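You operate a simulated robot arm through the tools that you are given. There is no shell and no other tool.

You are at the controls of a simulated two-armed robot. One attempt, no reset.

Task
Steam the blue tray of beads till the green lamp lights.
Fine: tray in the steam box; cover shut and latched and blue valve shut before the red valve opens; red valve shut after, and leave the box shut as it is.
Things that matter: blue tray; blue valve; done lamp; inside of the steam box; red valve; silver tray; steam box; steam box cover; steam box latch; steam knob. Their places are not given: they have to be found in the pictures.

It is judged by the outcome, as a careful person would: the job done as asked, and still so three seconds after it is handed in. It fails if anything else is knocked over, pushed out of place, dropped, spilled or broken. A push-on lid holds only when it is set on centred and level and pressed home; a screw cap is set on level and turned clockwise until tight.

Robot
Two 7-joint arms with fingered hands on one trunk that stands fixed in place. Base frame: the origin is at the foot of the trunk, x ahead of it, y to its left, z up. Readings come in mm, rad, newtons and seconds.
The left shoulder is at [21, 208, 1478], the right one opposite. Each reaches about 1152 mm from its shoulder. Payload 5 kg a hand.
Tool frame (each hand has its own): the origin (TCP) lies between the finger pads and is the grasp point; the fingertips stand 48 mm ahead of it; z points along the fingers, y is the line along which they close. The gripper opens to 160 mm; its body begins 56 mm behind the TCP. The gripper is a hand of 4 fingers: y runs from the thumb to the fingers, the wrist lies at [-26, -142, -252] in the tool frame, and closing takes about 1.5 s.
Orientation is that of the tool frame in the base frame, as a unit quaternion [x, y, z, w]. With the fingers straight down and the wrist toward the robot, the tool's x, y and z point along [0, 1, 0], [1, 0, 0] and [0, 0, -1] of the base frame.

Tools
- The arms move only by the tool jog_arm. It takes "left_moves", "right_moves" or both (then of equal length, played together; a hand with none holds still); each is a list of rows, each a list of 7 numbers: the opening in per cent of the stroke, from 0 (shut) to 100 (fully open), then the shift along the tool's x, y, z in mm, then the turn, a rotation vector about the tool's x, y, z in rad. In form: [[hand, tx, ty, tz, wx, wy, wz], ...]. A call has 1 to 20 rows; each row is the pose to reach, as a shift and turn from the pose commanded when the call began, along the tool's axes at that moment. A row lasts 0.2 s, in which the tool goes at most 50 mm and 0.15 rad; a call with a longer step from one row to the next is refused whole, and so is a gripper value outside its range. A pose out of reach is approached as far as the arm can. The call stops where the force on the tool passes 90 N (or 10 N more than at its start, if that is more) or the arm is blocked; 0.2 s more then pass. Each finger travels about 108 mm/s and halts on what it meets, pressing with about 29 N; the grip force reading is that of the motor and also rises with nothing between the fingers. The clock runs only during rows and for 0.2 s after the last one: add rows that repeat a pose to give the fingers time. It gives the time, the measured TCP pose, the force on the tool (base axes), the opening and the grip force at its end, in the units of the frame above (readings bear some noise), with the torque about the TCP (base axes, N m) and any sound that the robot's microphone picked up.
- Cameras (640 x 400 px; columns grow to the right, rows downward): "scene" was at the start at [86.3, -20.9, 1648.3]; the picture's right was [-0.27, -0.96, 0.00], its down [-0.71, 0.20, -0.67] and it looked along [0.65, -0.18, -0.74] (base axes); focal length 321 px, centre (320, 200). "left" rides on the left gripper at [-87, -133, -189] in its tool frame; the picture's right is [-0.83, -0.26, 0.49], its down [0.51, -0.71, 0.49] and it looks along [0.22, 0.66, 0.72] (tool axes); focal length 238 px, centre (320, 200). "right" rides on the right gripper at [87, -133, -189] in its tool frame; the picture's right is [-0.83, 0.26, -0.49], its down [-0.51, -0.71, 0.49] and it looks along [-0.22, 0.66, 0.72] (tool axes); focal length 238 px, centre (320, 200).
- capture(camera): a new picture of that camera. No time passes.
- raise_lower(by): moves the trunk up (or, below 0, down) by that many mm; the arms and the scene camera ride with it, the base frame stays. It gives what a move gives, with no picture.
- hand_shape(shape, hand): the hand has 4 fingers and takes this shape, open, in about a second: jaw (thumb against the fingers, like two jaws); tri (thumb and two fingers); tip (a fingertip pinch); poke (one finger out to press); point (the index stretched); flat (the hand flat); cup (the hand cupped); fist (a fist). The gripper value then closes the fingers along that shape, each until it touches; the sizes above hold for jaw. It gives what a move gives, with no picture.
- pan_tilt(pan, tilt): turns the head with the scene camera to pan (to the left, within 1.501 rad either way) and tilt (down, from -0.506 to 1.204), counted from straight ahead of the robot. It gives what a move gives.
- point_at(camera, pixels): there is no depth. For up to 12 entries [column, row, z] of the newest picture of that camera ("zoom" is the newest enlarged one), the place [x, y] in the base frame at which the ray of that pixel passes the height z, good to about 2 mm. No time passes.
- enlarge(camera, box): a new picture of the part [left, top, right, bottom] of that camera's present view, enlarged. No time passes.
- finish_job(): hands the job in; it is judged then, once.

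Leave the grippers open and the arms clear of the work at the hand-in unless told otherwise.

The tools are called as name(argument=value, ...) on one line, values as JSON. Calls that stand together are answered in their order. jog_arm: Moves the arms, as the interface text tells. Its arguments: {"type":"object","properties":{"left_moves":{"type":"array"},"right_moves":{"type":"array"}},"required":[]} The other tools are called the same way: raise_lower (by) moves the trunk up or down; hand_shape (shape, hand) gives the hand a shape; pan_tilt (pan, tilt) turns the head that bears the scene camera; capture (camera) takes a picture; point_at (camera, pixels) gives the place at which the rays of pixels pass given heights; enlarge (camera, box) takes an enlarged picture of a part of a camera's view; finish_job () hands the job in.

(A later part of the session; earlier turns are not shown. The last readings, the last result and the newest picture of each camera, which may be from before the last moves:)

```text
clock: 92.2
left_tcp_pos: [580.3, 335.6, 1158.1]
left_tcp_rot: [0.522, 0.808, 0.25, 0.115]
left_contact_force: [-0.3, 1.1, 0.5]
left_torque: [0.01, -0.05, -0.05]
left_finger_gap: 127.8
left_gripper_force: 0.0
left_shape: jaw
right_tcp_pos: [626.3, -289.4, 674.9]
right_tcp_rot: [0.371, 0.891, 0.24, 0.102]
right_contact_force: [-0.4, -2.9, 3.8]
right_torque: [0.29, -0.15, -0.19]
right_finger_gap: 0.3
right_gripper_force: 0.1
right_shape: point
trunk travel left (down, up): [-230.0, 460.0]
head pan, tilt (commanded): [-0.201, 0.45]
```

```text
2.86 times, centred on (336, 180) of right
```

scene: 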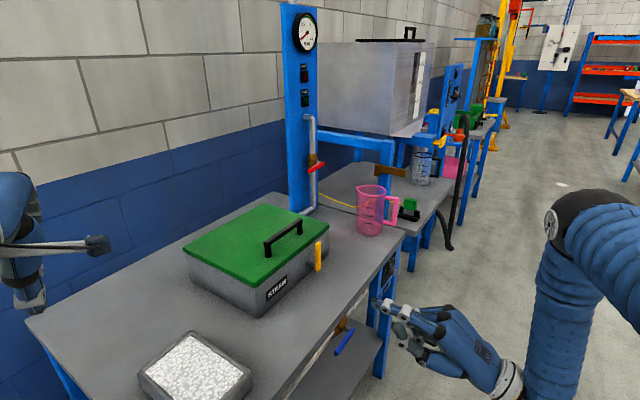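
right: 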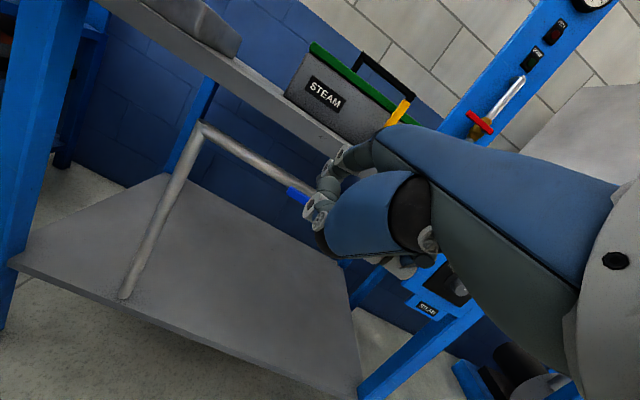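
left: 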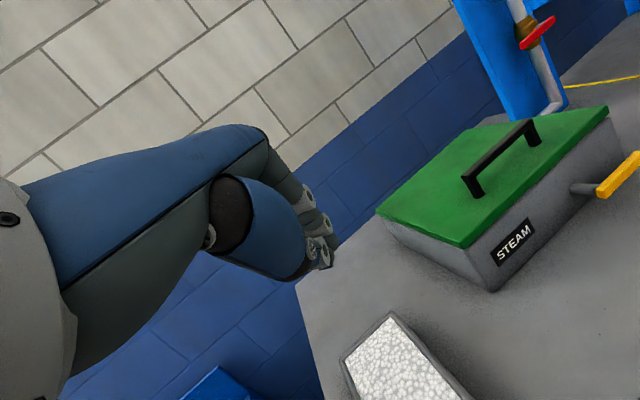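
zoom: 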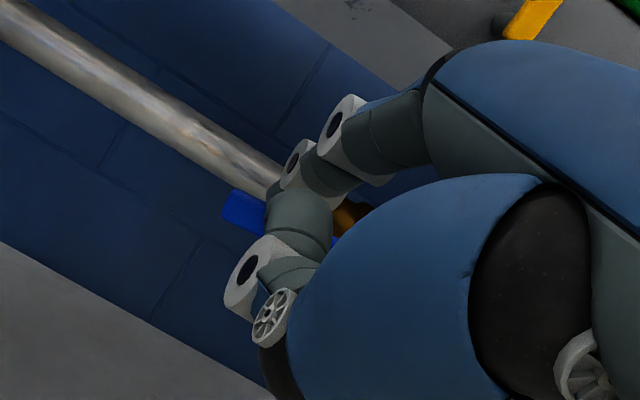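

Light force (4 N) and the lever's free end has dropped a little. I continue the downward arc to about 45°.

jog_arm(right_moves=[[100, 0, -4, 7, 0, 0, 0], [100, -1, -7.7, 13.5, 0, 0, 0], [100, -3, -11.5, 20, 0, 0, 0], [100, -6, -15, 26, 0, 0, 0], [100, -6, -15, 26, 0, 0, 0]])

enlarge(camera="scene", box=[290, 270, 482, 400])

enlarge(camera="right", box=[240, 110, 432, 250])

```text
clock: 93.4
left_tcp_pos: [580.5, 335.9, 1158.4]
left_tcp_rot: [0.522, 0.807, 0.249, 0.116]
left_contact_force: [-1.3, 1.1, -0.3]
left_torque: [0.02, 0.0, 0.0]
left_finger_gap: 127.5
left_gripper_force: 0.1
left_shape: jaw
right_tcp_pos: [630.3, -294.2, 644.9]
right_tcp_rot: [0.371, 0.892, 0.24, 0.102]
right_contact_force: [-0.6, 0.2, 0.4]
right_torque: [0.02, -0.04, 0.04]
right_finger_gap: 0.1
right_gripper_force: 0.1
right_shape: point
trunk travel left (down, up): [-230.0, 460.0]
head pan, tilt (commanded): [-0.201, 0.45]
```

```text
3.08 times, centred on (386, 335) of scene
```

zoom: 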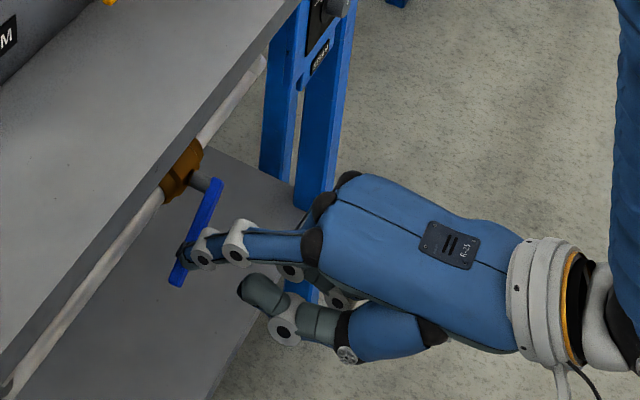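

```text
2.86 times, centred on (336, 180) of right
```

zoom: 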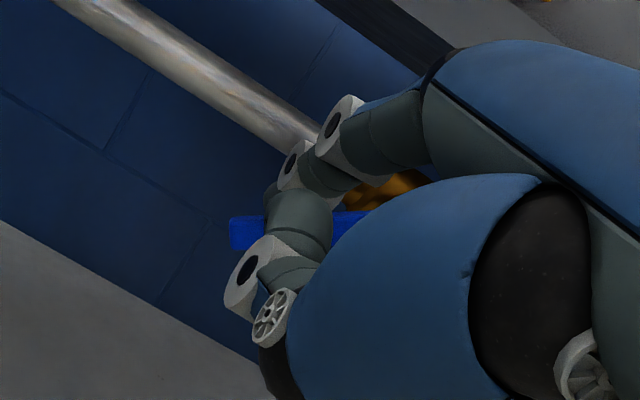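

The lever turns downward smoothly. I continue the arc, now pushing more to the right, toward vertical.

jog_arm(right_moves=[[100, -4, -3.3, 5.7, 0, 0, 0], [100, -8.5, -6.5, 11.3, 0, 0, 0], [100, -14, -9, 15.7, 0, 0, 0], [100, -20, -11.5, 20, 0, 0, 0], [100, -27, -13.5, 23, 0, 0, 0], [100, -34, -15, 26, 0, 0, 0], [100, -34, -15, 26, 0, 0, 0]])

enlarge(camera="scene", box=[290, 270, 482, 400])

enlarge(camera="right", box=[240, 110, 432, 250])

```text
clock: 95.0
left_tcp_pos: [579.5, 334.5, 1157.5]
left_tcp_rot: [0.522, 0.807, 0.25, 0.116]
left_contact_force: [0.2, -0.4, 0.1]
left_torque: [0.0, -0.01, 0.01]
left_finger_gap: 127.8
left_gripper_force: 0.0
left_shape: jaw
right_tcp_pos: [654.4, -317.2, 615.2]
right_tcp_rot: [0.371, 0.891, 0.239, 0.103]
right_contact_force: [-0.6, 0.3, -0.4]
right_torque: [-0.05, -0.02, -0.04]
right_finger_gap: 0.0
right_gripper_force: 0.1
right_shape: point
trunk travel left (down, up): [-230.0, 460.0]
head pan, tilt (commanded): [-0.201, 0.45]
```

```text
3.08 times, centred on (386, 335) of scene
```

zoom: 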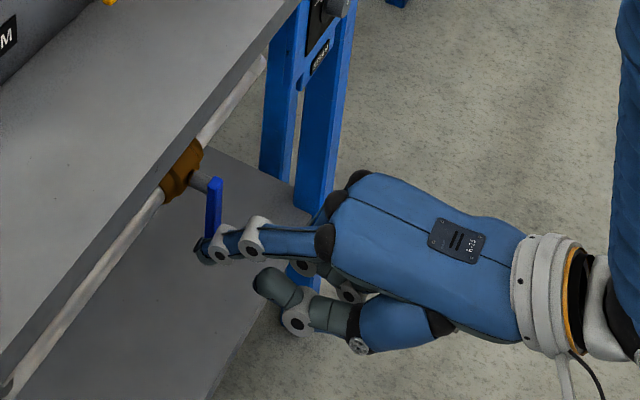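

```text
2.86 times, centred on (336, 180) of right
```

zoom: 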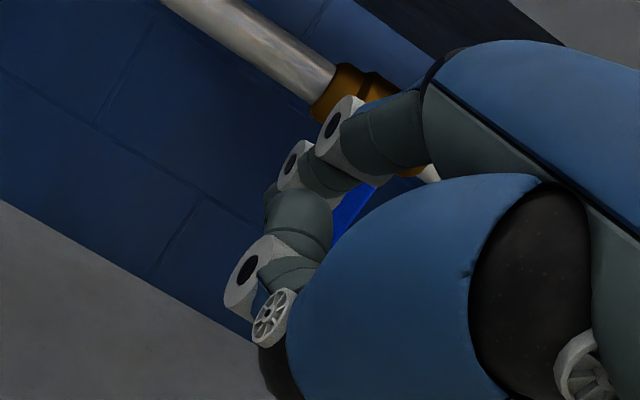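

The lever is close to vertical. I keep pushing right until it meets its stop.

jog_arm(right_moves=[[100, -7, -1, 1.7, 0, 0, 0], [100, -14, -1.5, 2.6, 0, 0, 0], [100, -21, -1.5, 2.6, 0, 0, 0], [100, -26, -1.5, 2.6, 0, 0, 0], [100, -26, -1.5, 2.6, 0, 0, 0]])

enlarge(camera="scene", box=[290, 270, 482, 400])

enlarge(camera="right", box=[240, 110, 432, 250])

```text
clock: 96.2
left_tcp_pos: [580.1, 336.4, 1158.0]
left_tcp_rot: [0.522, 0.807, 0.25, 0.116]
left_contact_force: [-0.1, -1.0, 0.6]
left_torque: [0.01, -0.02, 0.02]
left_finger_gap: 128.0
left_gripper_force: 0.1
left_shape: jaw
right_tcp_pos: [671.4, -336.3, 609.7]
right_tcp_rot: [0.37, 0.892, 0.239, 0.101]
right_contact_force: [-19.8, 9.3, 2.1]
right_torque: [-0.02, -0.54, 2.71]
right_finger_gap: 0.0
right_gripper_force: 0.1
right_shape: point
trunk travel left (down, up): [-230.0, 460.0]
head pan, tilt (commanded): [-0.201, 0.45]
```

```text
3.08 times, centred on (386, 335) of scene
```

zoom: 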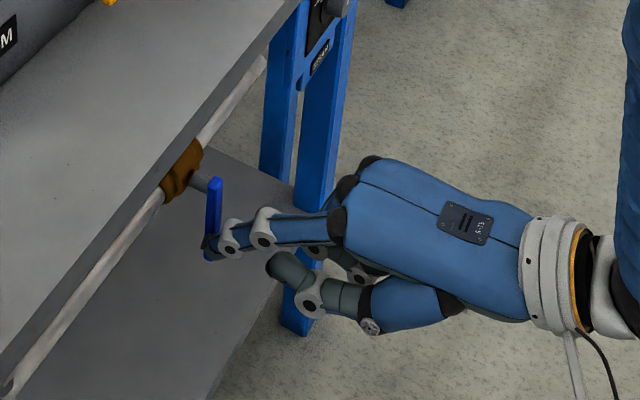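

```text
2.86 times, centred on (336, 180) of right
```

zoom: 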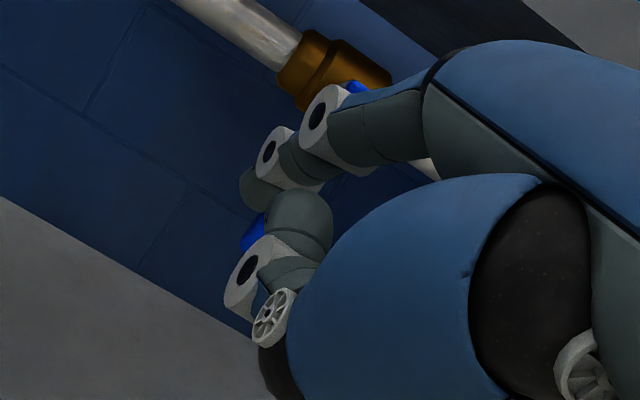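

About 20 N pushes back: the lever is at its stop, hanging straight down across the pipe — blue valve shut. I back the finger away and check.

jog_arm(right_moves=[[100, 12, 0, 0, 0, 0, 0], [100, 20, -10, -10, 0, 0, 0], [100, 20, -40, -30, 0, 0, 0], [100, 20, -75, -50, 0, 0, 0], [100, 20, -110, -70, 0, 0, 0]])

enlarge(camera="scene", box=[250, 210, 442, 400])

capture(camera="right")

```text
clock: 97.4
left_tcp_pos: [579.5, 333.8, 1158.9]
left_tcp_rot: [0.522, 0.807, 0.251, 0.115]
left_contact_force: [-0.3, -0.9, 1.2]
left_torque: [0.05, -0.01, 0.02]
left_finger_gap: 127.5
left_gripper_force: 0.0
left_shape: jaw
right_tcp_pos: [565.6, -412.2, 618.4]
right_tcp_rot: [0.371, 0.891, 0.24, 0.102]
right_contact_force: [0.5, -0.4, 0.6]
right_torque: [-0.02, 0.07, 0.04]
right_finger_gap: 0.0
right_gripper_force: 0.1
right_shape: point
trunk travel left (down, up): [-230.0, 460.0]
head pan, tilt (commanded): [-0.201, 0.45]
```

```text
2.11 times, centred on (346, 305) of scene
```

zoom: 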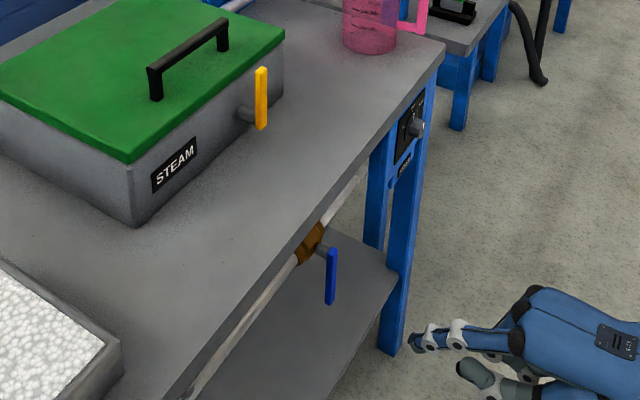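

```text
taken
```

right: 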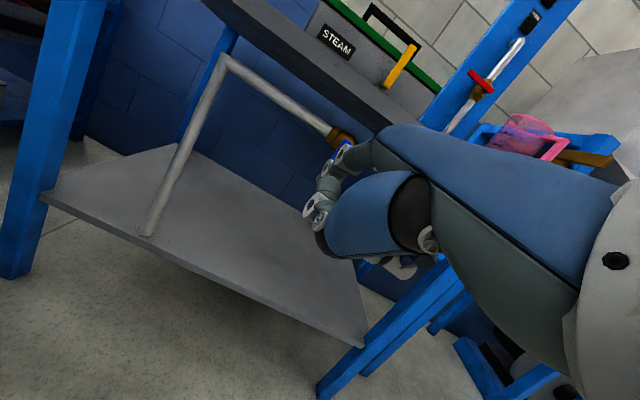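

Blue lever hangs vertical (shut), latch upright. Now the red valve: I raise the right hand with the pointing index, turning it to head straight forward.

jog_arm(right_moves=[[100, 0, 31.8, -31.5, -0.0338, -0.0395, 0.047], [100, 0, 63.6, -63, -0.0677, -0.0789, 0.0941], [100, 0, 95.3, -94.5, -0.1015, -0.1184, 0.1411], [100, -1, 127.1, -126, -0.1353, -0.1578, 0.1882], [100, -1, 158.9, -157.5, -0.1692, -0.1973, 0.2352], [100, -1, 190.7, -188.9, -0.203, -0.2368, 0.2822], [100, -1, 222.5, -220.4, -0.2368, -0.2762, 0.3293], [100, -1, 254.2, -251.9, -0.2706, -0.3157, 0.3763], [100, -1.5, 286, -283.4, -0.3045, -0.3551, 0.4234], [100, -1.6, 317.8, -314.9, -0.3383, -0.3946, 0.4704], [100, -1.6, 317.8, -314.9, -0.3383, -0.3946, 0.4704]])

capture(camera="scene")

capture(camera="right")

```text
clock: 99.8
left_tcp_pos: [580.3, 333.2, 1157.7]
left_tcp_rot: [0.522, 0.807, 0.25, 0.115]
left_contact_force: [0.8, -0.6, -0.6]
left_torque: [0.06, 0.04, 0.03]
left_finger_gap: 127.7
left_gripper_force: 0.0
left_shape: jaw
right_tcp_pos: [651.9, -331.2, 1046.7]
right_tcp_rot: [0.584, 0.692, 0.324, 0.275]
right_contact_force: [0.0, -0.8, 0.0]
right_torque: [0.04, -0.04, 0.08]
right_finger_gap: 0.0
right_gripper_force: 0.1
right_shape: point
trunk travel left (down, up): [-230.0, 460.0]
head pan, tilt (commanded): [-0.201, 0.45]
```

```text
taken
```

scene: 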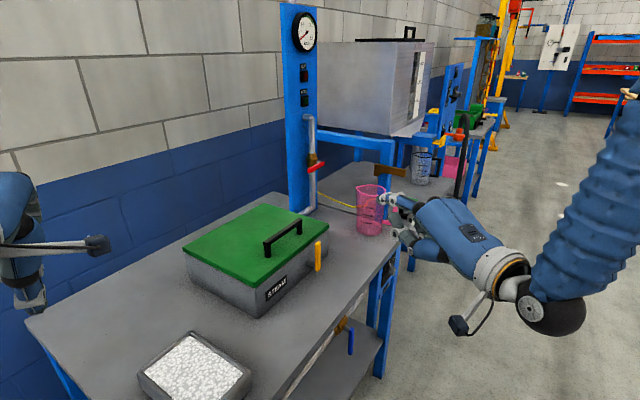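

```text
taken
```

right: 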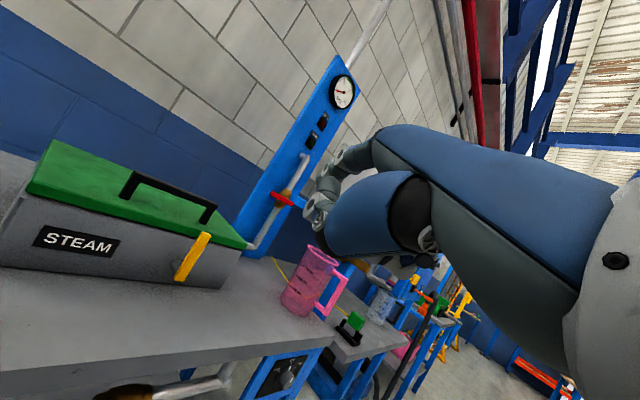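

I zoom on the red lever from both cameras to refine its position before approaching.

enlarge(camera="right", box=[230, 130, 342, 230])

enlarge(camera="scene", box=[272, 130, 368, 190])

```text
4.00 times, centred on (286, 180) of right
```

zoom: 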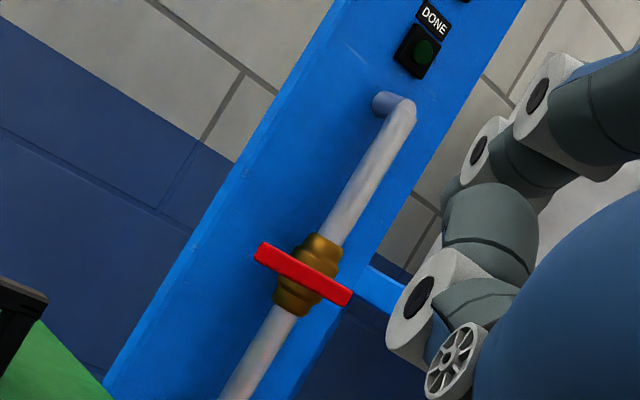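

```text
6.67 times, centred on (320, 160) of scene
```

zoom: 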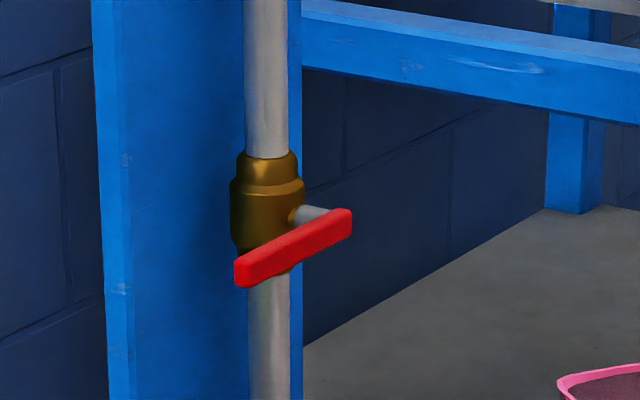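

point_at(camera="scene", pixels=[[308.3, 170.8, 1020], [308.3, 170.8, 1070], [323.8, 163.3, 1020], [323.8, 163.3, 1070], [312.5, 175, 1000]])

point_at(camera="right", pixels=[[271.5, 192.5, 1020], [271.5, 192.5, 1070], [292.3, 204.5, 1020], [292.3, 204.5, 1070]])

```text
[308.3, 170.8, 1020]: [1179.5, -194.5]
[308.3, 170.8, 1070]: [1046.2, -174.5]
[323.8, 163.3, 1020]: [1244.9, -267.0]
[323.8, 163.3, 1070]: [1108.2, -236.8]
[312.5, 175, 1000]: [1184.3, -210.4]
```

```text
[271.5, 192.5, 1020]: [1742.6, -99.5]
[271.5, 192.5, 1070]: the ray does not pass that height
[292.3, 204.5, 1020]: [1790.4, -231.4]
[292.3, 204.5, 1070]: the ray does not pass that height
```

The red lever runs from (1123,-186) to (1188,-254) at z≈1041, pivot near its right end. I move the hand forward to just in front of and above its free end.

jog_arm(right_moves=[[100, 1.5, 22.7, 29.5, 0, 0, 0], [100, 3, 45.3, 59.1, 0, 0, 0], [100, 4.6, 68, 88.6, 0, 0, 0], [100, 6.1, 90.7, 118.2, 0, 0, 0], [100, 7.6, 113.4, 147.7, 0, 0, 0], [100, 9.1, 136, 177.2, 0, 0, 0], [100, 10.6, 158.7, 206.8, 0, 0, 0], [100, 12.2, 181.4, 236.3, 0, 0, 0], [100, 13.7, 204, 265.9, 0, 0, 0], [100, 15.2, 226.7, 295.4, 0, 0, 0], [100, 15.2, 226.7, 295.4, 0, 0, 0]])

enlarge(camera="scene", box=[272, 110, 432, 230])

capture(camera="right")

```text
clock: 102.2
left_tcp_pos: [579.8, 335.7, 1159.2]
left_tcp_rot: [0.522, 0.807, 0.25, 0.114]
left_contact_force: [-0.7, 0.1, 0.4]
left_torque: [-0.02, 0.0, 0.0]
left_finger_gap: 127.8
left_gripper_force: 0.1
left_shape: jaw
right_tcp_pos: [1013.2, -254.5, 1035.4]
right_tcp_rot: [0.583, 0.692, 0.325, 0.275]
right_contact_force: [1.0, 0.2, 0.4]
right_torque: [0.02, 0.02, 0.04]
right_finger_gap: 0.0
right_gripper_force: 0.1
right_shape: point
trunk travel left (down, up): [-230.0, 460.0]
head pan, tilt (commanded): [-0.201, 0.45]
```

```text
3.33 times, centred on (352, 170) of scene
```

zoom: 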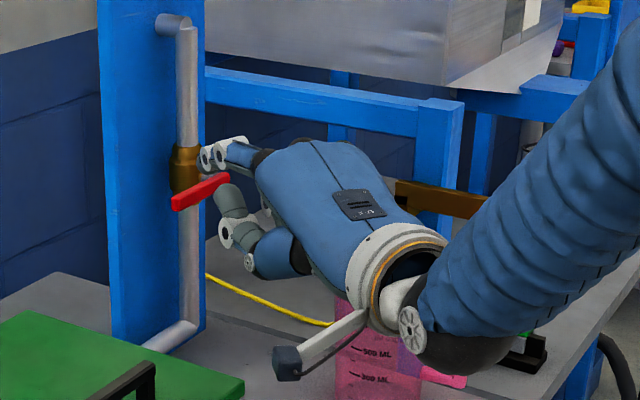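

```text
taken
```

right: 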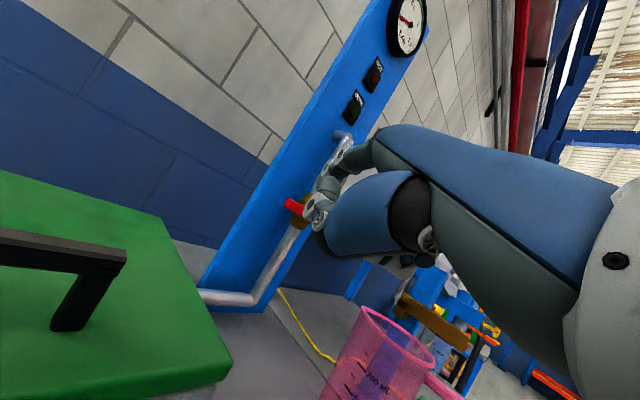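

point_at(camera="scene", pixels=[[318, 157, 1080], [318, 157, 1090], [318, 157, 1100]])

enlarge(camera="scene", box=[290, 130, 370, 180])

enlarge(camera="right", box=[270, 130, 398, 250])

```text
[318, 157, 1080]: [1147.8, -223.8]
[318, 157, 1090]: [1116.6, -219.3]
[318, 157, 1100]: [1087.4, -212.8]
```

```text
8.00 times, centred on (330, 155) of scene
```

zoom: 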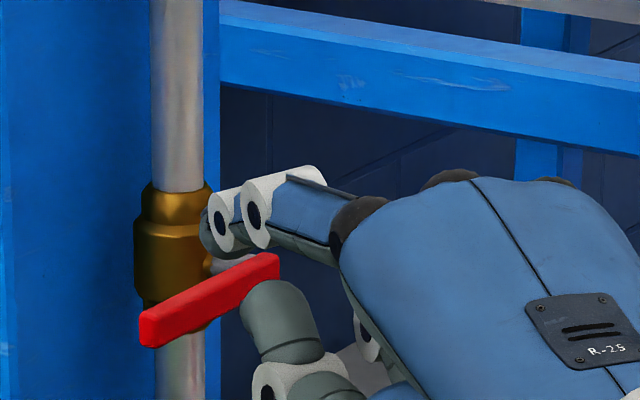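

```text
3.33 times, centred on (334, 190) of right
```

zoom: 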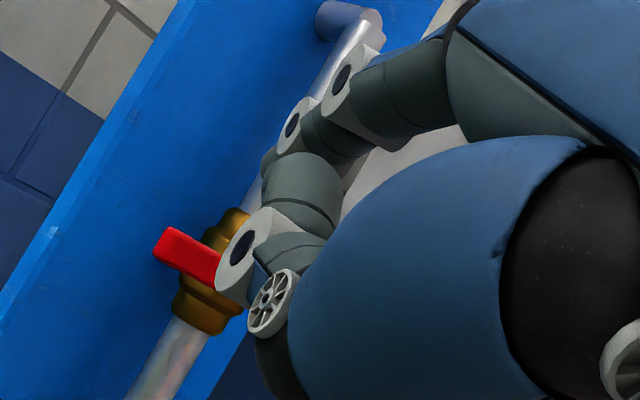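

The fingertip is at about (1104,-215,1092), just before the lever. I move it over the free end and press down gently for the first 15°.

jog_arm(right_moves=[[100, 2.3, 13, 20.8, 0, 0, 0], [100, 4.6, 25.9, 41.7, 0, 0, 0], [100, 4.6, 17, 49, 0, 0, 0], [100, 4.6, 8.3, 56.5, 0, 0, 0], [100, 6, 1, 61.5, 0, 0, 0], [100, 7, -6.4, 66.4, 0, 0, 0], [100, 7, -6.4, 66.4, 0, 0, 0]])

enlarge(camera="scene", box=[280, 120, 376, 180])

enlarge(camera="right", box=[250, 110, 410, 250])

```text
clock: 103.8
left_tcp_pos: [579.4, 335.8, 1158.5]
left_tcp_rot: [0.523, 0.807, 0.249, 0.117]
left_contact_force: [0.4, -0.2, -0.8]
left_torque: [0.02, 0.01, -0.01]
left_finger_gap: 127.6
left_gripper_force: 0.1
left_shape: jaw
right_tcp_pos: [1057.6, -241.8, 990.2]
right_tcp_rot: [0.583, 0.692, 0.326, 0.275]
right_contact_force: [-4.1, -2.7, 10.2]
right_torque: [0.51, -1.06, -0.06]
right_finger_gap: 0.0
right_gripper_force: 0.1
right_shape: point
trunk travel left (down, up): [-230.0, 460.0]
head pan, tilt (commanded): [-0.201, 0.45]
```

```text
6.67 times, centred on (328, 150) of scene
```

zoom: 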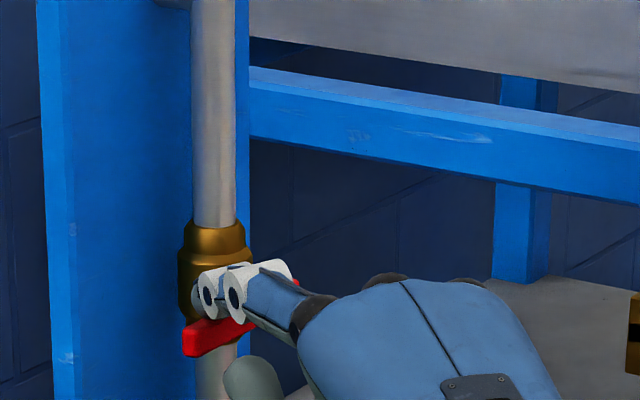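

```text
2.86 times, centred on (330, 180) of right
```

zoom: 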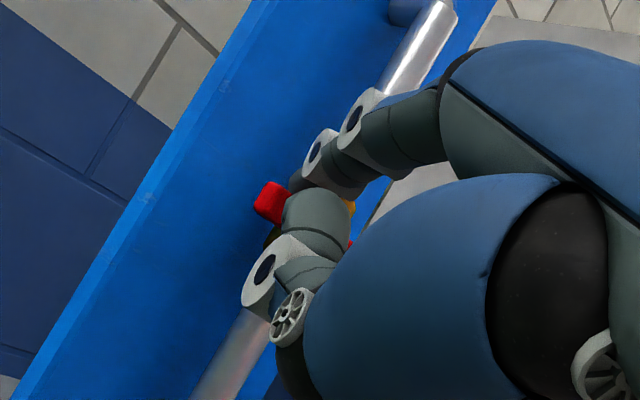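

10 N and the lever's free end hasn't moved visibly. I press a few millimetres more to tell a stop from stiction.

jog_arm(right_moves=[[100, 0, -3, 2.6, 0, 0, 0], [100, 0, -6.1, 5.1, 0, 0, 0], [100, 0, -6.1, 5.1, 0, 0, 0]])

enlarge(camera="scene", box=[280, 120, 376, 180])

```text
clock: 104.6
left_tcp_pos: [577.9, 333.7, 1160.1]
left_tcp_rot: [0.522, 0.807, 0.25, 0.116]
left_contact_force: [0.6, 0.1, 0.0]
left_torque: [-0.01, 0.01, 0.04]
left_finger_gap: 127.8
left_gripper_force: 0.1
left_shape: jaw
right_tcp_pos: [1057.5, -240.9, 982.7]
right_tcp_rot: [0.583, 0.691, 0.325, 0.276]
right_contact_force: [-4.4, -3.2, 13.8]
right_torque: [0.85, -1.68, -0.11]
right_finger_gap: 0.1
right_gripper_force: 0.1
right_shape: point
trunk travel left (down, up): [-230.0, 460.0]
head pan, tilt (commanded): [-0.201, 0.45]
```

```text
6.67 times, centred on (328, 150) of scene
```

zoom: 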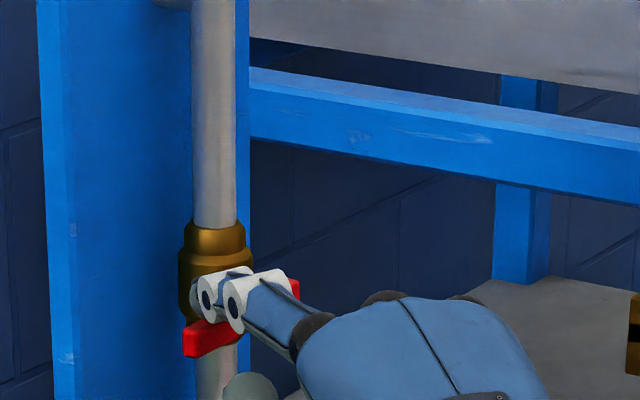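

The lever doesn't budge downward while the finger just flexes: that is its shut stop. So it opens upward. I back off, drop below the lever and come forward beneath it.

jog_arm(right_moves=[[100, 0, 10, -8, 0, 0, 0], [100, 0, -6, -27, 0, 0, 0], [100, 0, -22, -46, 0, 0, 0], [100, 0, -40, -32, 0, 0, 0], [100, 0, -56.5, -17.7, 0, 0, 0], [100, 0, -56.5, -17.7, 0, 0, 0]])

enlarge(camera="scene", box=[280, 120, 376, 180])

enlarge(camera="right", box=[250, 110, 410, 250])

```text
clock: 106.0
left_tcp_pos: [579.0, 334.7, 1158.0]
left_tcp_rot: [0.521, 0.807, 0.251, 0.116]
left_contact_force: [-0.1, 0.3, 0.3]
left_torque: [-0.03, 0.0, -0.02]
left_finger_gap: 127.8
left_gripper_force: 0.0
left_shape: jaw
right_tcp_pos: [1009.3, -247.2, 947.5]
right_tcp_rot: [0.583, 0.692, 0.325, 0.275]
right_contact_force: [-0.2, 0.3, 0.2]
right_torque: [0.0, -0.02, -0.03]
right_finger_gap: 0.0
right_gripper_force: 0.2
right_shape: point
trunk travel left (down, up): [-230.0, 460.0]
head pan, tilt (commanded): [-0.201, 0.45]
```

```text
6.67 times, centred on (328, 150) of scene
```

zoom: 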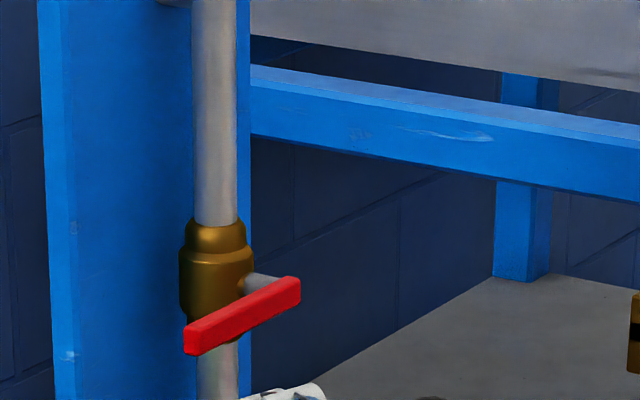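

```text
2.86 times, centred on (330, 180) of right
```

zoom: 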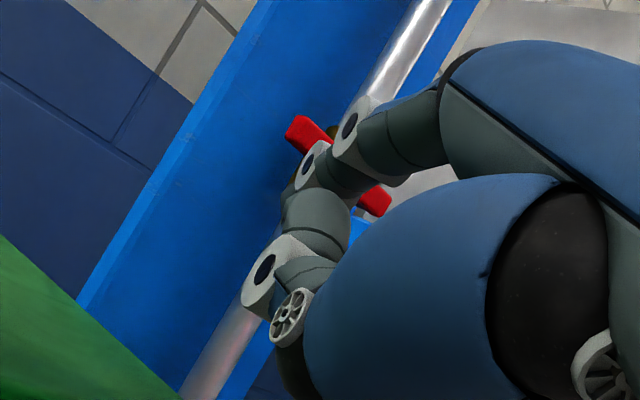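

The lever is untouched so far. I advance beneath its free end and lift gently.

jog_arm(right_moves=[[100, 0, 16, 19, 0, 0, 0], [100, 0, 32.2, 38.3, 0, 0, 0], [100, 0, 39.9, 31.9, 0, 0, 0], [100, 0, 47.5, 25.4, 0, 0, 0], [100, 1.6, 54.5, 18.1, 0, 0, 0], [100, 1.6, 54.5, 18.1, 0, 0, 0]])

enlarge(camera="scene", box=[280, 120, 376, 180])

enlarge(camera="right", box=[250, 110, 410, 250])

```text
clock: 107.4
left_tcp_pos: [580.3, 335.8, 1157.7]
left_tcp_rot: [0.522, 0.807, 0.25, 0.116]
left_contact_force: [0.8, 0.6, -0.1]
left_torque: [-0.03, 0.02, 0.03]
left_finger_gap: 128.0
left_gripper_force: 0.1
left_shape: jaw
right_tcp_pos: [1058.0, -238.3, 977.9]
right_tcp_rot: [0.582, 0.693, 0.325, 0.273]
right_contact_force: [0.4, 0.1, -0.6]
right_torque: [0.0, -0.02, 0.01]
right_finger_gap: 153.9
right_gripper_force: 0.0
right_shape: point
trunk travel left (down, up): [-230.0, 460.0]
head pan, tilt (commanded): [-0.201, 0.45]
```

```text
6.67 times, centred on (328, 150) of scene
```

zoom: 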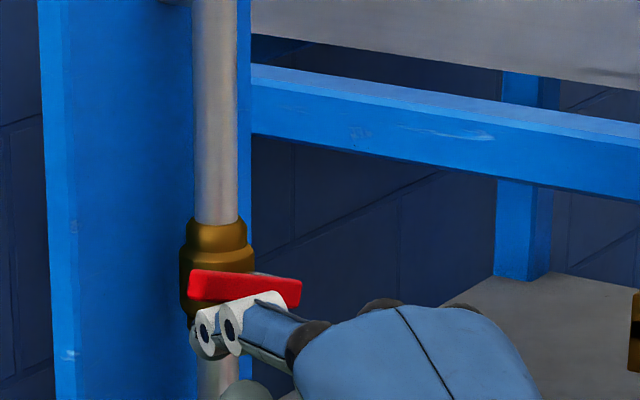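

```text
2.86 times, centred on (330, 180) of right
```

zoom: 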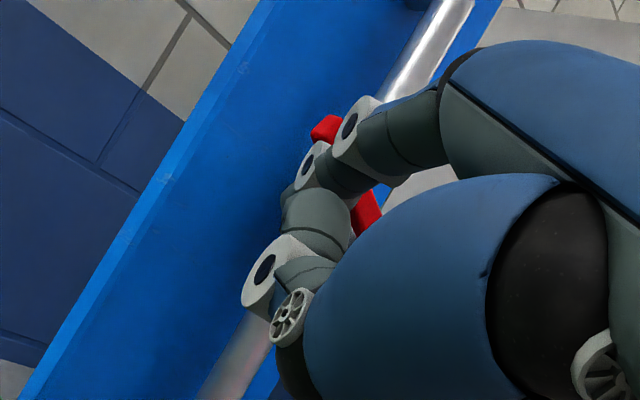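

The red lever turns upward. All conditions (lid shut, latched, blue shut) are met, so I continue opening along its arc to about 60°.

jog_arm(right_moves=[[100, 1.2, 7.5, -7.4, 0, 0, 0], [100, 2.5, 15, -14.8, 0, 0, 0], [100, 0.5, 21.6, -18.5, 0, 0, 0], [100, -1.6, 28.3, -22.3, 0, 0, 0], [100, -5.3, 35, -24.5, 0, 0, 0], [100, -9, 41.6, -26.7, 0, 0, 0], [100, -9, 41.6, -26.7, 0, 0, 0]])

enlarge(camera="scene", box=[280, 0, 376, 180])

enlarge(camera="scene", box=[280, 120, 376, 180])

```text
clock: 109.0
left_tcp_pos: [581.1, 335.1, 1157.4]
left_tcp_rot: [0.523, 0.807, 0.25, 0.116]
left_contact_force: [0.6, 0.1, -0.7]
left_torque: [-0.01, 0.02, -0.02]
left_finger_gap: 127.9
left_gripper_force: 0.0
left_shape: jaw
right_tcp_pos: [1064.0, -246.0, 1025.2]
right_tcp_rot: [0.583, 0.693, 0.324, 0.274]
right_contact_force: [0.4, 0.1, -1.0]
right_torque: [-0.05, -0.02, 0.01]
right_finger_gap: 153.8
right_gripper_force: 0.0
right_shape: point
trunk travel left (down, up): [-230.0, 460.0]
head pan, tilt (commanded): [-0.201, 0.45]
```

```text
2.22 times, centred on (328, 90) of scene
```

zoom: 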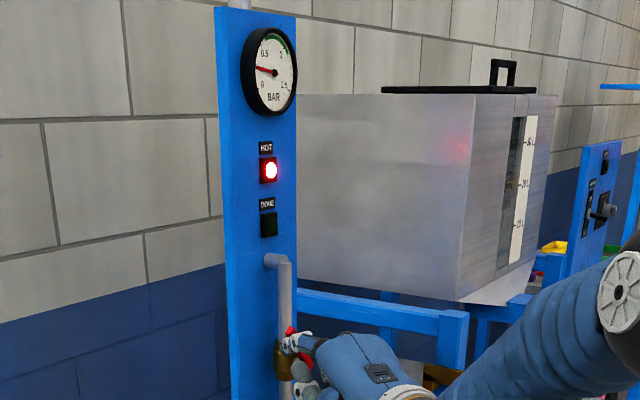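

```text
6.67 times, centred on (328, 150) of scene
```

zoom: 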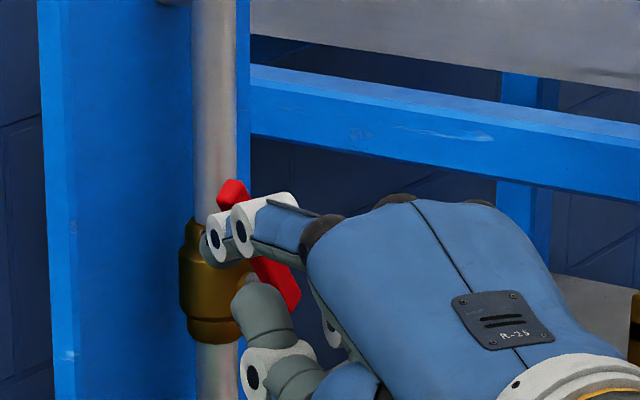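

The HOT lamp is lit and the gauge is rising. I finish opening to vertical.

jog_arm(right_moves=[[100, -5, 6.2, -0.8, 0, 0, 0], [100, -9.8, 12.5, -1.5, 0, 0, 0], [100, -15.7, 17.8, -0.5, 0, 0, 0], [100, -21.7, 23, 0.5, 0, 0, 0], [100, -25, 24.5, 2, 0, 0, 0], [100, -25, 24.5, 2, 0, 0, 0]])

enlarge(camera="scene", box=[280, 0, 376, 180])

enlarge(camera="scene", box=[280, 110, 376, 170])

```text
clock: 110.4
left_tcp_pos: [580.4, 334.9, 1158.5]
left_tcp_rot: [0.523, 0.807, 0.251, 0.116]
left_contact_force: [-0.7, 0.1, -0.1]
left_torque: [0.01, 0.0, -0.02]
left_finger_gap: 127.8
left_gripper_force: 0.1
left_shape: jaw
right_tcp_pos: [1085.6, -266.9, 1043.2]
right_tcp_rot: [0.583, 0.692, 0.324, 0.274]
right_contact_force: [-0.8, 0.2, 0.5]
right_torque: [0.02, -0.03, -0.03]
right_finger_gap: 153.5
right_gripper_force: 0.1
right_shape: point
trunk travel left (down, up): [-230.0, 460.0]
head pan, tilt (commanded): [-0.201, 0.45]
```

```text
2.22 times, centred on (328, 90) of scene
```

zoom: 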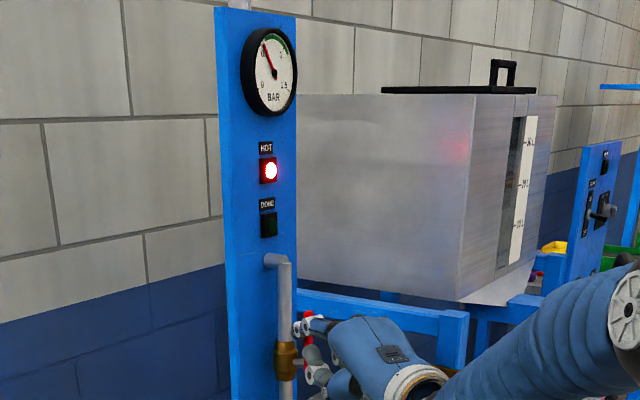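

```text
6.67 times, centred on (328, 140) of scene
```

zoom: 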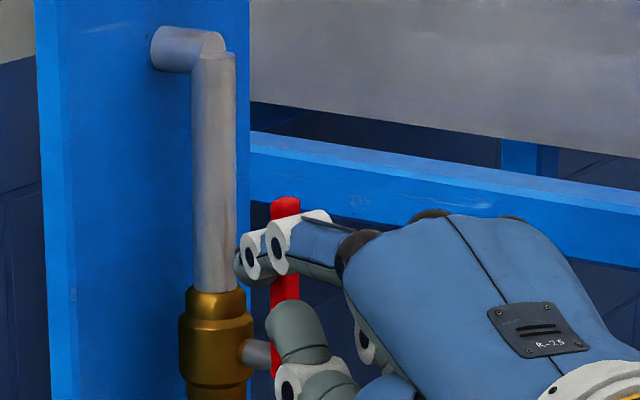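

The red lever is vertical — fully open; the gauge is climbing toward the green band. While it steams, I move the finger off and around to the lever's right side, ready to close it.

jog_arm(right_moves=[[100, 3, -13, -15, 0, 0, 0], [100, 3, -26, -31, 0, 0, 0], [100, 3, -38.6, -46, 0, 0, 0], [100, -16, -33, -39, 0, 0, 0], [100, -33, -27, -32, 0, 0, 0], [100, -33, -27, -32, 0, 0, 0]])

enlarge(camera="scene", box=[280, 0, 376, 180])

enlarge(camera="scene", box=[280, 110, 408, 190])

capture(camera="right")

```text
clock: 111.8
left_tcp_pos: [579.6, 334.8, 1157.7]
left_tcp_rot: [0.522, 0.807, 0.249, 0.116]
left_contact_force: [-0.6, 0.3, 0.0]
left_torque: [-0.01, 0.02, -0.05]
left_finger_gap: 127.9
left_gripper_force: 0.0
left_shape: jaw
right_tcp_pos: [1050.8, -306.6, 1044.8]
right_tcp_rot: [0.584, 0.692, 0.324, 0.274]
right_contact_force: [-0.2, 0.6, -0.7]
right_torque: [-0.02, 0.01, -0.01]
right_finger_gap: 153.4
right_gripper_force: 0.1
right_shape: point
trunk travel left (down, up): [-230.0, 460.0]
head pan, tilt (commanded): [-0.201, 0.45]
```

```text
2.22 times, centred on (328, 90) of scene
```

zoom: 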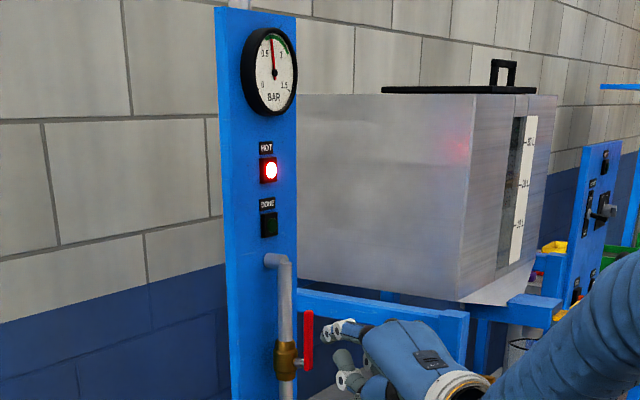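

```text
5.00 times, centred on (344, 150) of scene
```

zoom: 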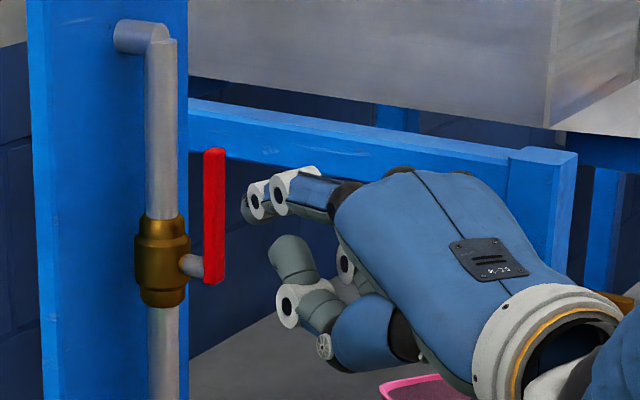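

```text
taken
```

right: 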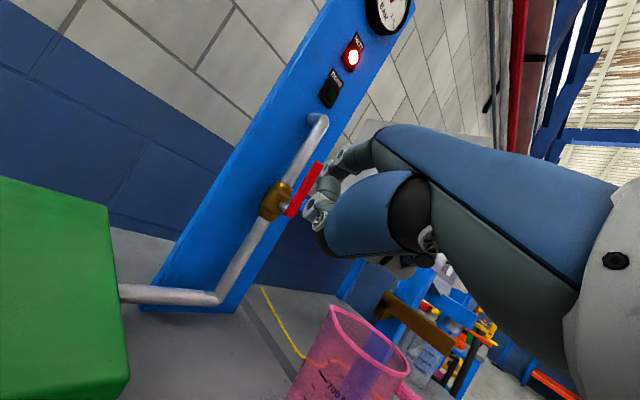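

The lever is plainly vertical, HOT lit, gauge about 0.75 bar. I wait here for the DONE lamp.

jog_arm(right_moves=[[100, -8, 0, 0, 0, 0, 0], [100, -15, 0, 0, 0, 0, 0], [100, -15, 0, 0, 0, 0, 0], [100, -15, 0, 0, 0, 0, 0], [100, -15, 0, 0, 0, 0, 0], [100, -15, 0, 0, 0, 0, 0], [100, -15, 0, 0, 0, 0, 0], [100, -15, 0, 0, 0, 0, 0], [100, -15, 0, 0, 0, 0, 0], [100, -15, 0, 0, 0, 0, 0]])

enlarge(camera="scene", box=[280, 0, 376, 180])

enlarge(camera="scene", box=[280, 110, 408, 190])

```text
clock: 114.0
left_tcp_pos: [580.8, 336.0, 1158.0]
left_tcp_rot: [0.523, 0.807, 0.25, 0.115]
left_contact_force: [0.1, -0.5, 0.0]
left_torque: [-0.01, 0.01, 0.02]
left_finger_gap: 127.8
left_gripper_force: 0.1
left_shape: jaw
right_tcp_pos: [1054.3, -321.2, 1045.3]
right_tcp_rot: [0.583, 0.692, 0.325, 0.275]
right_contact_force: [0.1, 0.7, 0.0]
right_torque: [0.0, 0.0, -0.01]
right_finger_gap: 153.6
right_gripper_force: 0.0
right_shape: point
trunk travel left (down, up): [-230.0, 460.0]
head pan, tilt (commanded): [-0.201, 0.45]
```

```text
2.22 times, centred on (328, 90) of scene
```

zoom: 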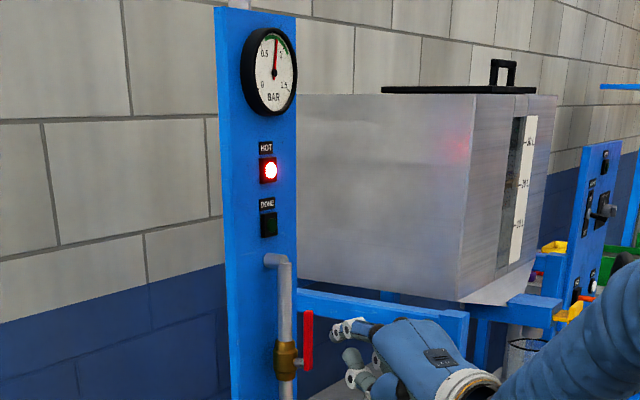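

```text
5.00 times, centred on (344, 150) of scene
```

zoom: 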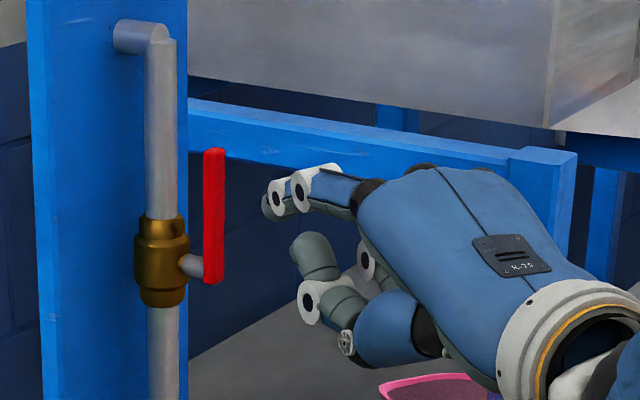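

Gauge near 0.85 bar, inside the green band; DONE still dark. I bring the finger forward beside the lever (no contact) and keep waiting.

jog_arm(right_moves=[[100, 0, 12, 14.3, 0, 0, 0], [100, 0, 24, 28.6, 0, 0, 0], [100, 0, 36, 42.9, 0, 0, 0], [100, 0, 36, 42.9, 0, 0, 0], [100, 0, 36, 42.9, 0, 0, 0], [100, 0, 36, 42.9, 0, 0, 0], [100, 0, 36, 42.9, 0, 0, 0], [100, 0, 36, 42.9, 0, 0, 0]])

enlarge(camera="scene", box=[280, 0, 376, 180])

enlarge(camera="scene", box=[280, 110, 408, 190])

enlarge(camera="right", box=[250, 90, 410, 250])

```text
clock: 115.8
left_tcp_pos: [580.8, 334.2, 1158.6]
left_tcp_rot: [0.523, 0.807, 0.25, 0.116]
left_contact_force: [-0.2, 0.6, 0.4]
left_torque: [-0.02, -0.01, 0.02]
left_finger_gap: 128.0
left_gripper_force: 0.0
left_shape: jaw
right_tcp_pos: [1106.5, -312.1, 1044.3]
right_tcp_rot: [0.584, 0.692, 0.324, 0.275]
right_contact_force: [0.0, -0.2, -0.4]
right_torque: [0.0, -0.02, 0.02]
right_finger_gap: 153.6
right_gripper_force: 0.1
right_shape: point
trunk travel left (down, up): [-230.0, 460.0]
head pan, tilt (commanded): [-0.201, 0.45]
```

```text
2.22 times, centred on (328, 90) of scene
```

zoom: 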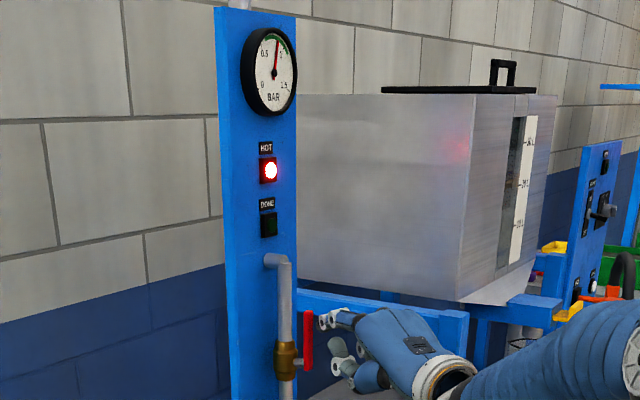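

```text
5.00 times, centred on (344, 150) of scene
```

zoom: 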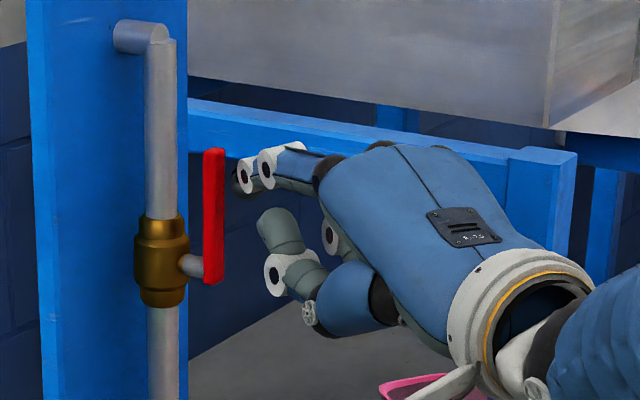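

```text
2.50 times, centred on (330, 170) of right
```

zoom: 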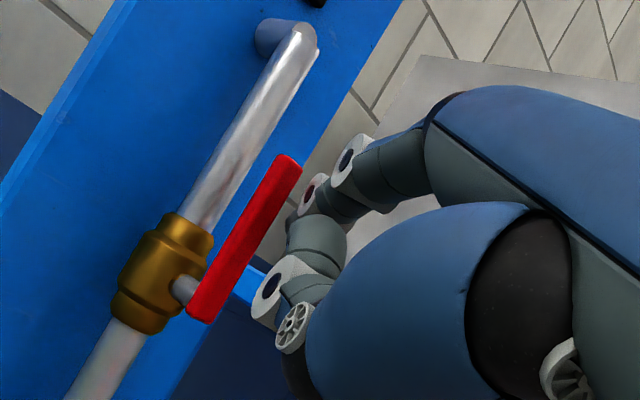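

The finger waits just right of the lever. Still waiting on the DONE lamp.

jog_arm(right_moves=[[100, 0, 0, 0, 0, 0, 0], [100, 0, 0, 0, 0, 0, 0], [100, 0, 0, 0, 0, 0, 0], [100, 0, 0, 0, 0, 0, 0], [100, 0, 0, 0, 0, 0, 0], [100, 0, 0, 0, 0, 0, 0], [100, 0, 0, 0, 0, 0, 0], [100, 0, 0, 0, 0, 0, 0], [100, 0, 0, 0, 0, 0, 0], [100, 0, 0, 0, 0, 0, 0], [100, 0, 0, 0, 0, 0, 0], [100, 0, 0, 0, 0, 0, 0], [100, 0, 0, 0, 0, 0, 0], [100, 0, 0, 0, 0, 0, 0], [100, 0, 0, 0, 0, 0, 0]])

enlarge(camera="scene", box=[280, 0, 376, 180])

```text
clock: 119.0
left_tcp_pos: [580.4, 336.5, 1158.4]
left_tcp_rot: [0.523, 0.807, 0.249, 0.116]
left_contact_force: [0.2, 0.5, -0.5]
left_torque: [0.01, -0.01, 0.01]
left_finger_gap: 127.9
left_gripper_force: 0.0
left_shape: jaw
right_tcp_pos: [1107.0, -312.0, 1045.7]
right_tcp_rot: [0.583, 0.692, 0.325, 0.274]
right_contact_force: [0.9, 0.3, 0.5]
right_torque: [0.01, 0.0, 0.03]
right_finger_gap: 153.6
right_gripper_force: 0.0
right_shape: point
trunk travel left (down, up): [-230.0, 460.0]
head pan, tilt (commanded): [-0.201, 0.45]
```

```text
2.22 times, centred on (328, 90) of scene
```

zoom: 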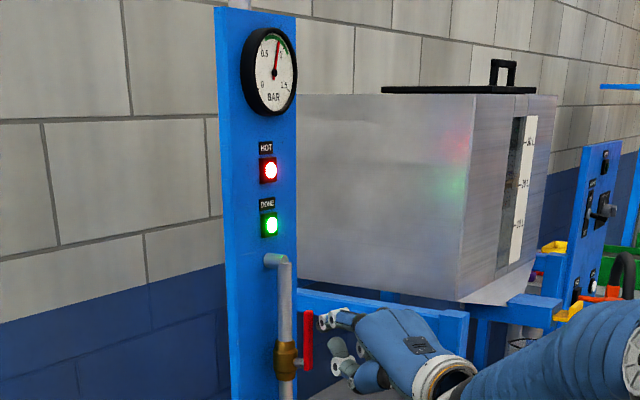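

The green DONE lamp is lit. I now close the red valve: push the lever left from its right side and follow the arc down.

jog_arm(right_moves=[[100, 7, 0, 0, 0, 0, 0], [100, 13.6, 0.1, 0.2, 0, 0, 0], [100, 20, -1.6, -4.2, 0, 0, 0], [100, 26.4, -3.3, -8.6, 0, 0, 0], [100, 33, -6.7, -11.7, 0, 0, 0], [100, 39.4, -10.2, -14.8, 0, 0, 0], [100, 45.6, -15, -16.4, 0, 0, 0], [100, 51.8, -19.8, -18, 0, 0, 0]])

enlarge(camera="scene", box=[280, 110, 408, 190])

enlarge(camera="right", box=[250, 90, 410, 250])

```text
clock: 120.8
left_tcp_pos: [580.9, 335.2, 1158.8]
left_tcp_rot: [0.522, 0.807, 0.25, 0.116]
left_contact_force: [-1.1, 0.0, -0.3]
left_torque: [0.0, 0.0, 0.01]
left_finger_gap: 127.9
left_gripper_force: 0.0
left_shape: jaw
right_tcp_pos: [1072.9, -265.5, 1038.4]
right_tcp_rot: [0.583, 0.693, 0.325, 0.274]
right_contact_force: [-1.2, -0.2, 0.3]
right_torque: [-0.03, 0.03, -0.04]
right_finger_gap: 153.5
right_gripper_force: 0.1
right_shape: point
trunk travel left (down, up): [-230.0, 460.0]
head pan, tilt (commanded): [-0.201, 0.45]
```

```text
5.00 times, centred on (344, 150) of scene
```

zoom: 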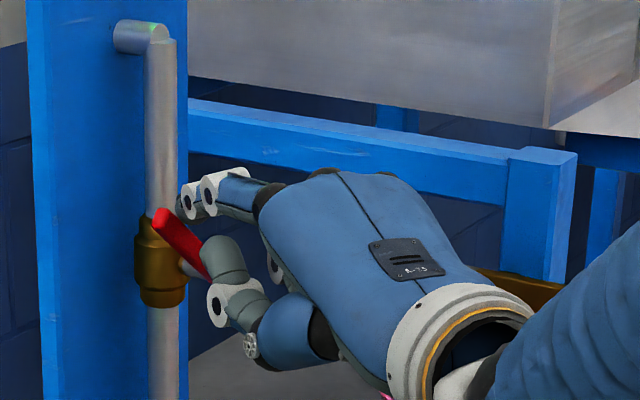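

```text
2.50 times, centred on (330, 170) of right
```

zoom: 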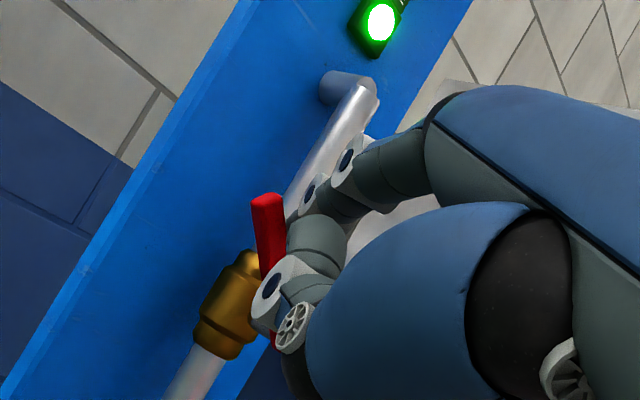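

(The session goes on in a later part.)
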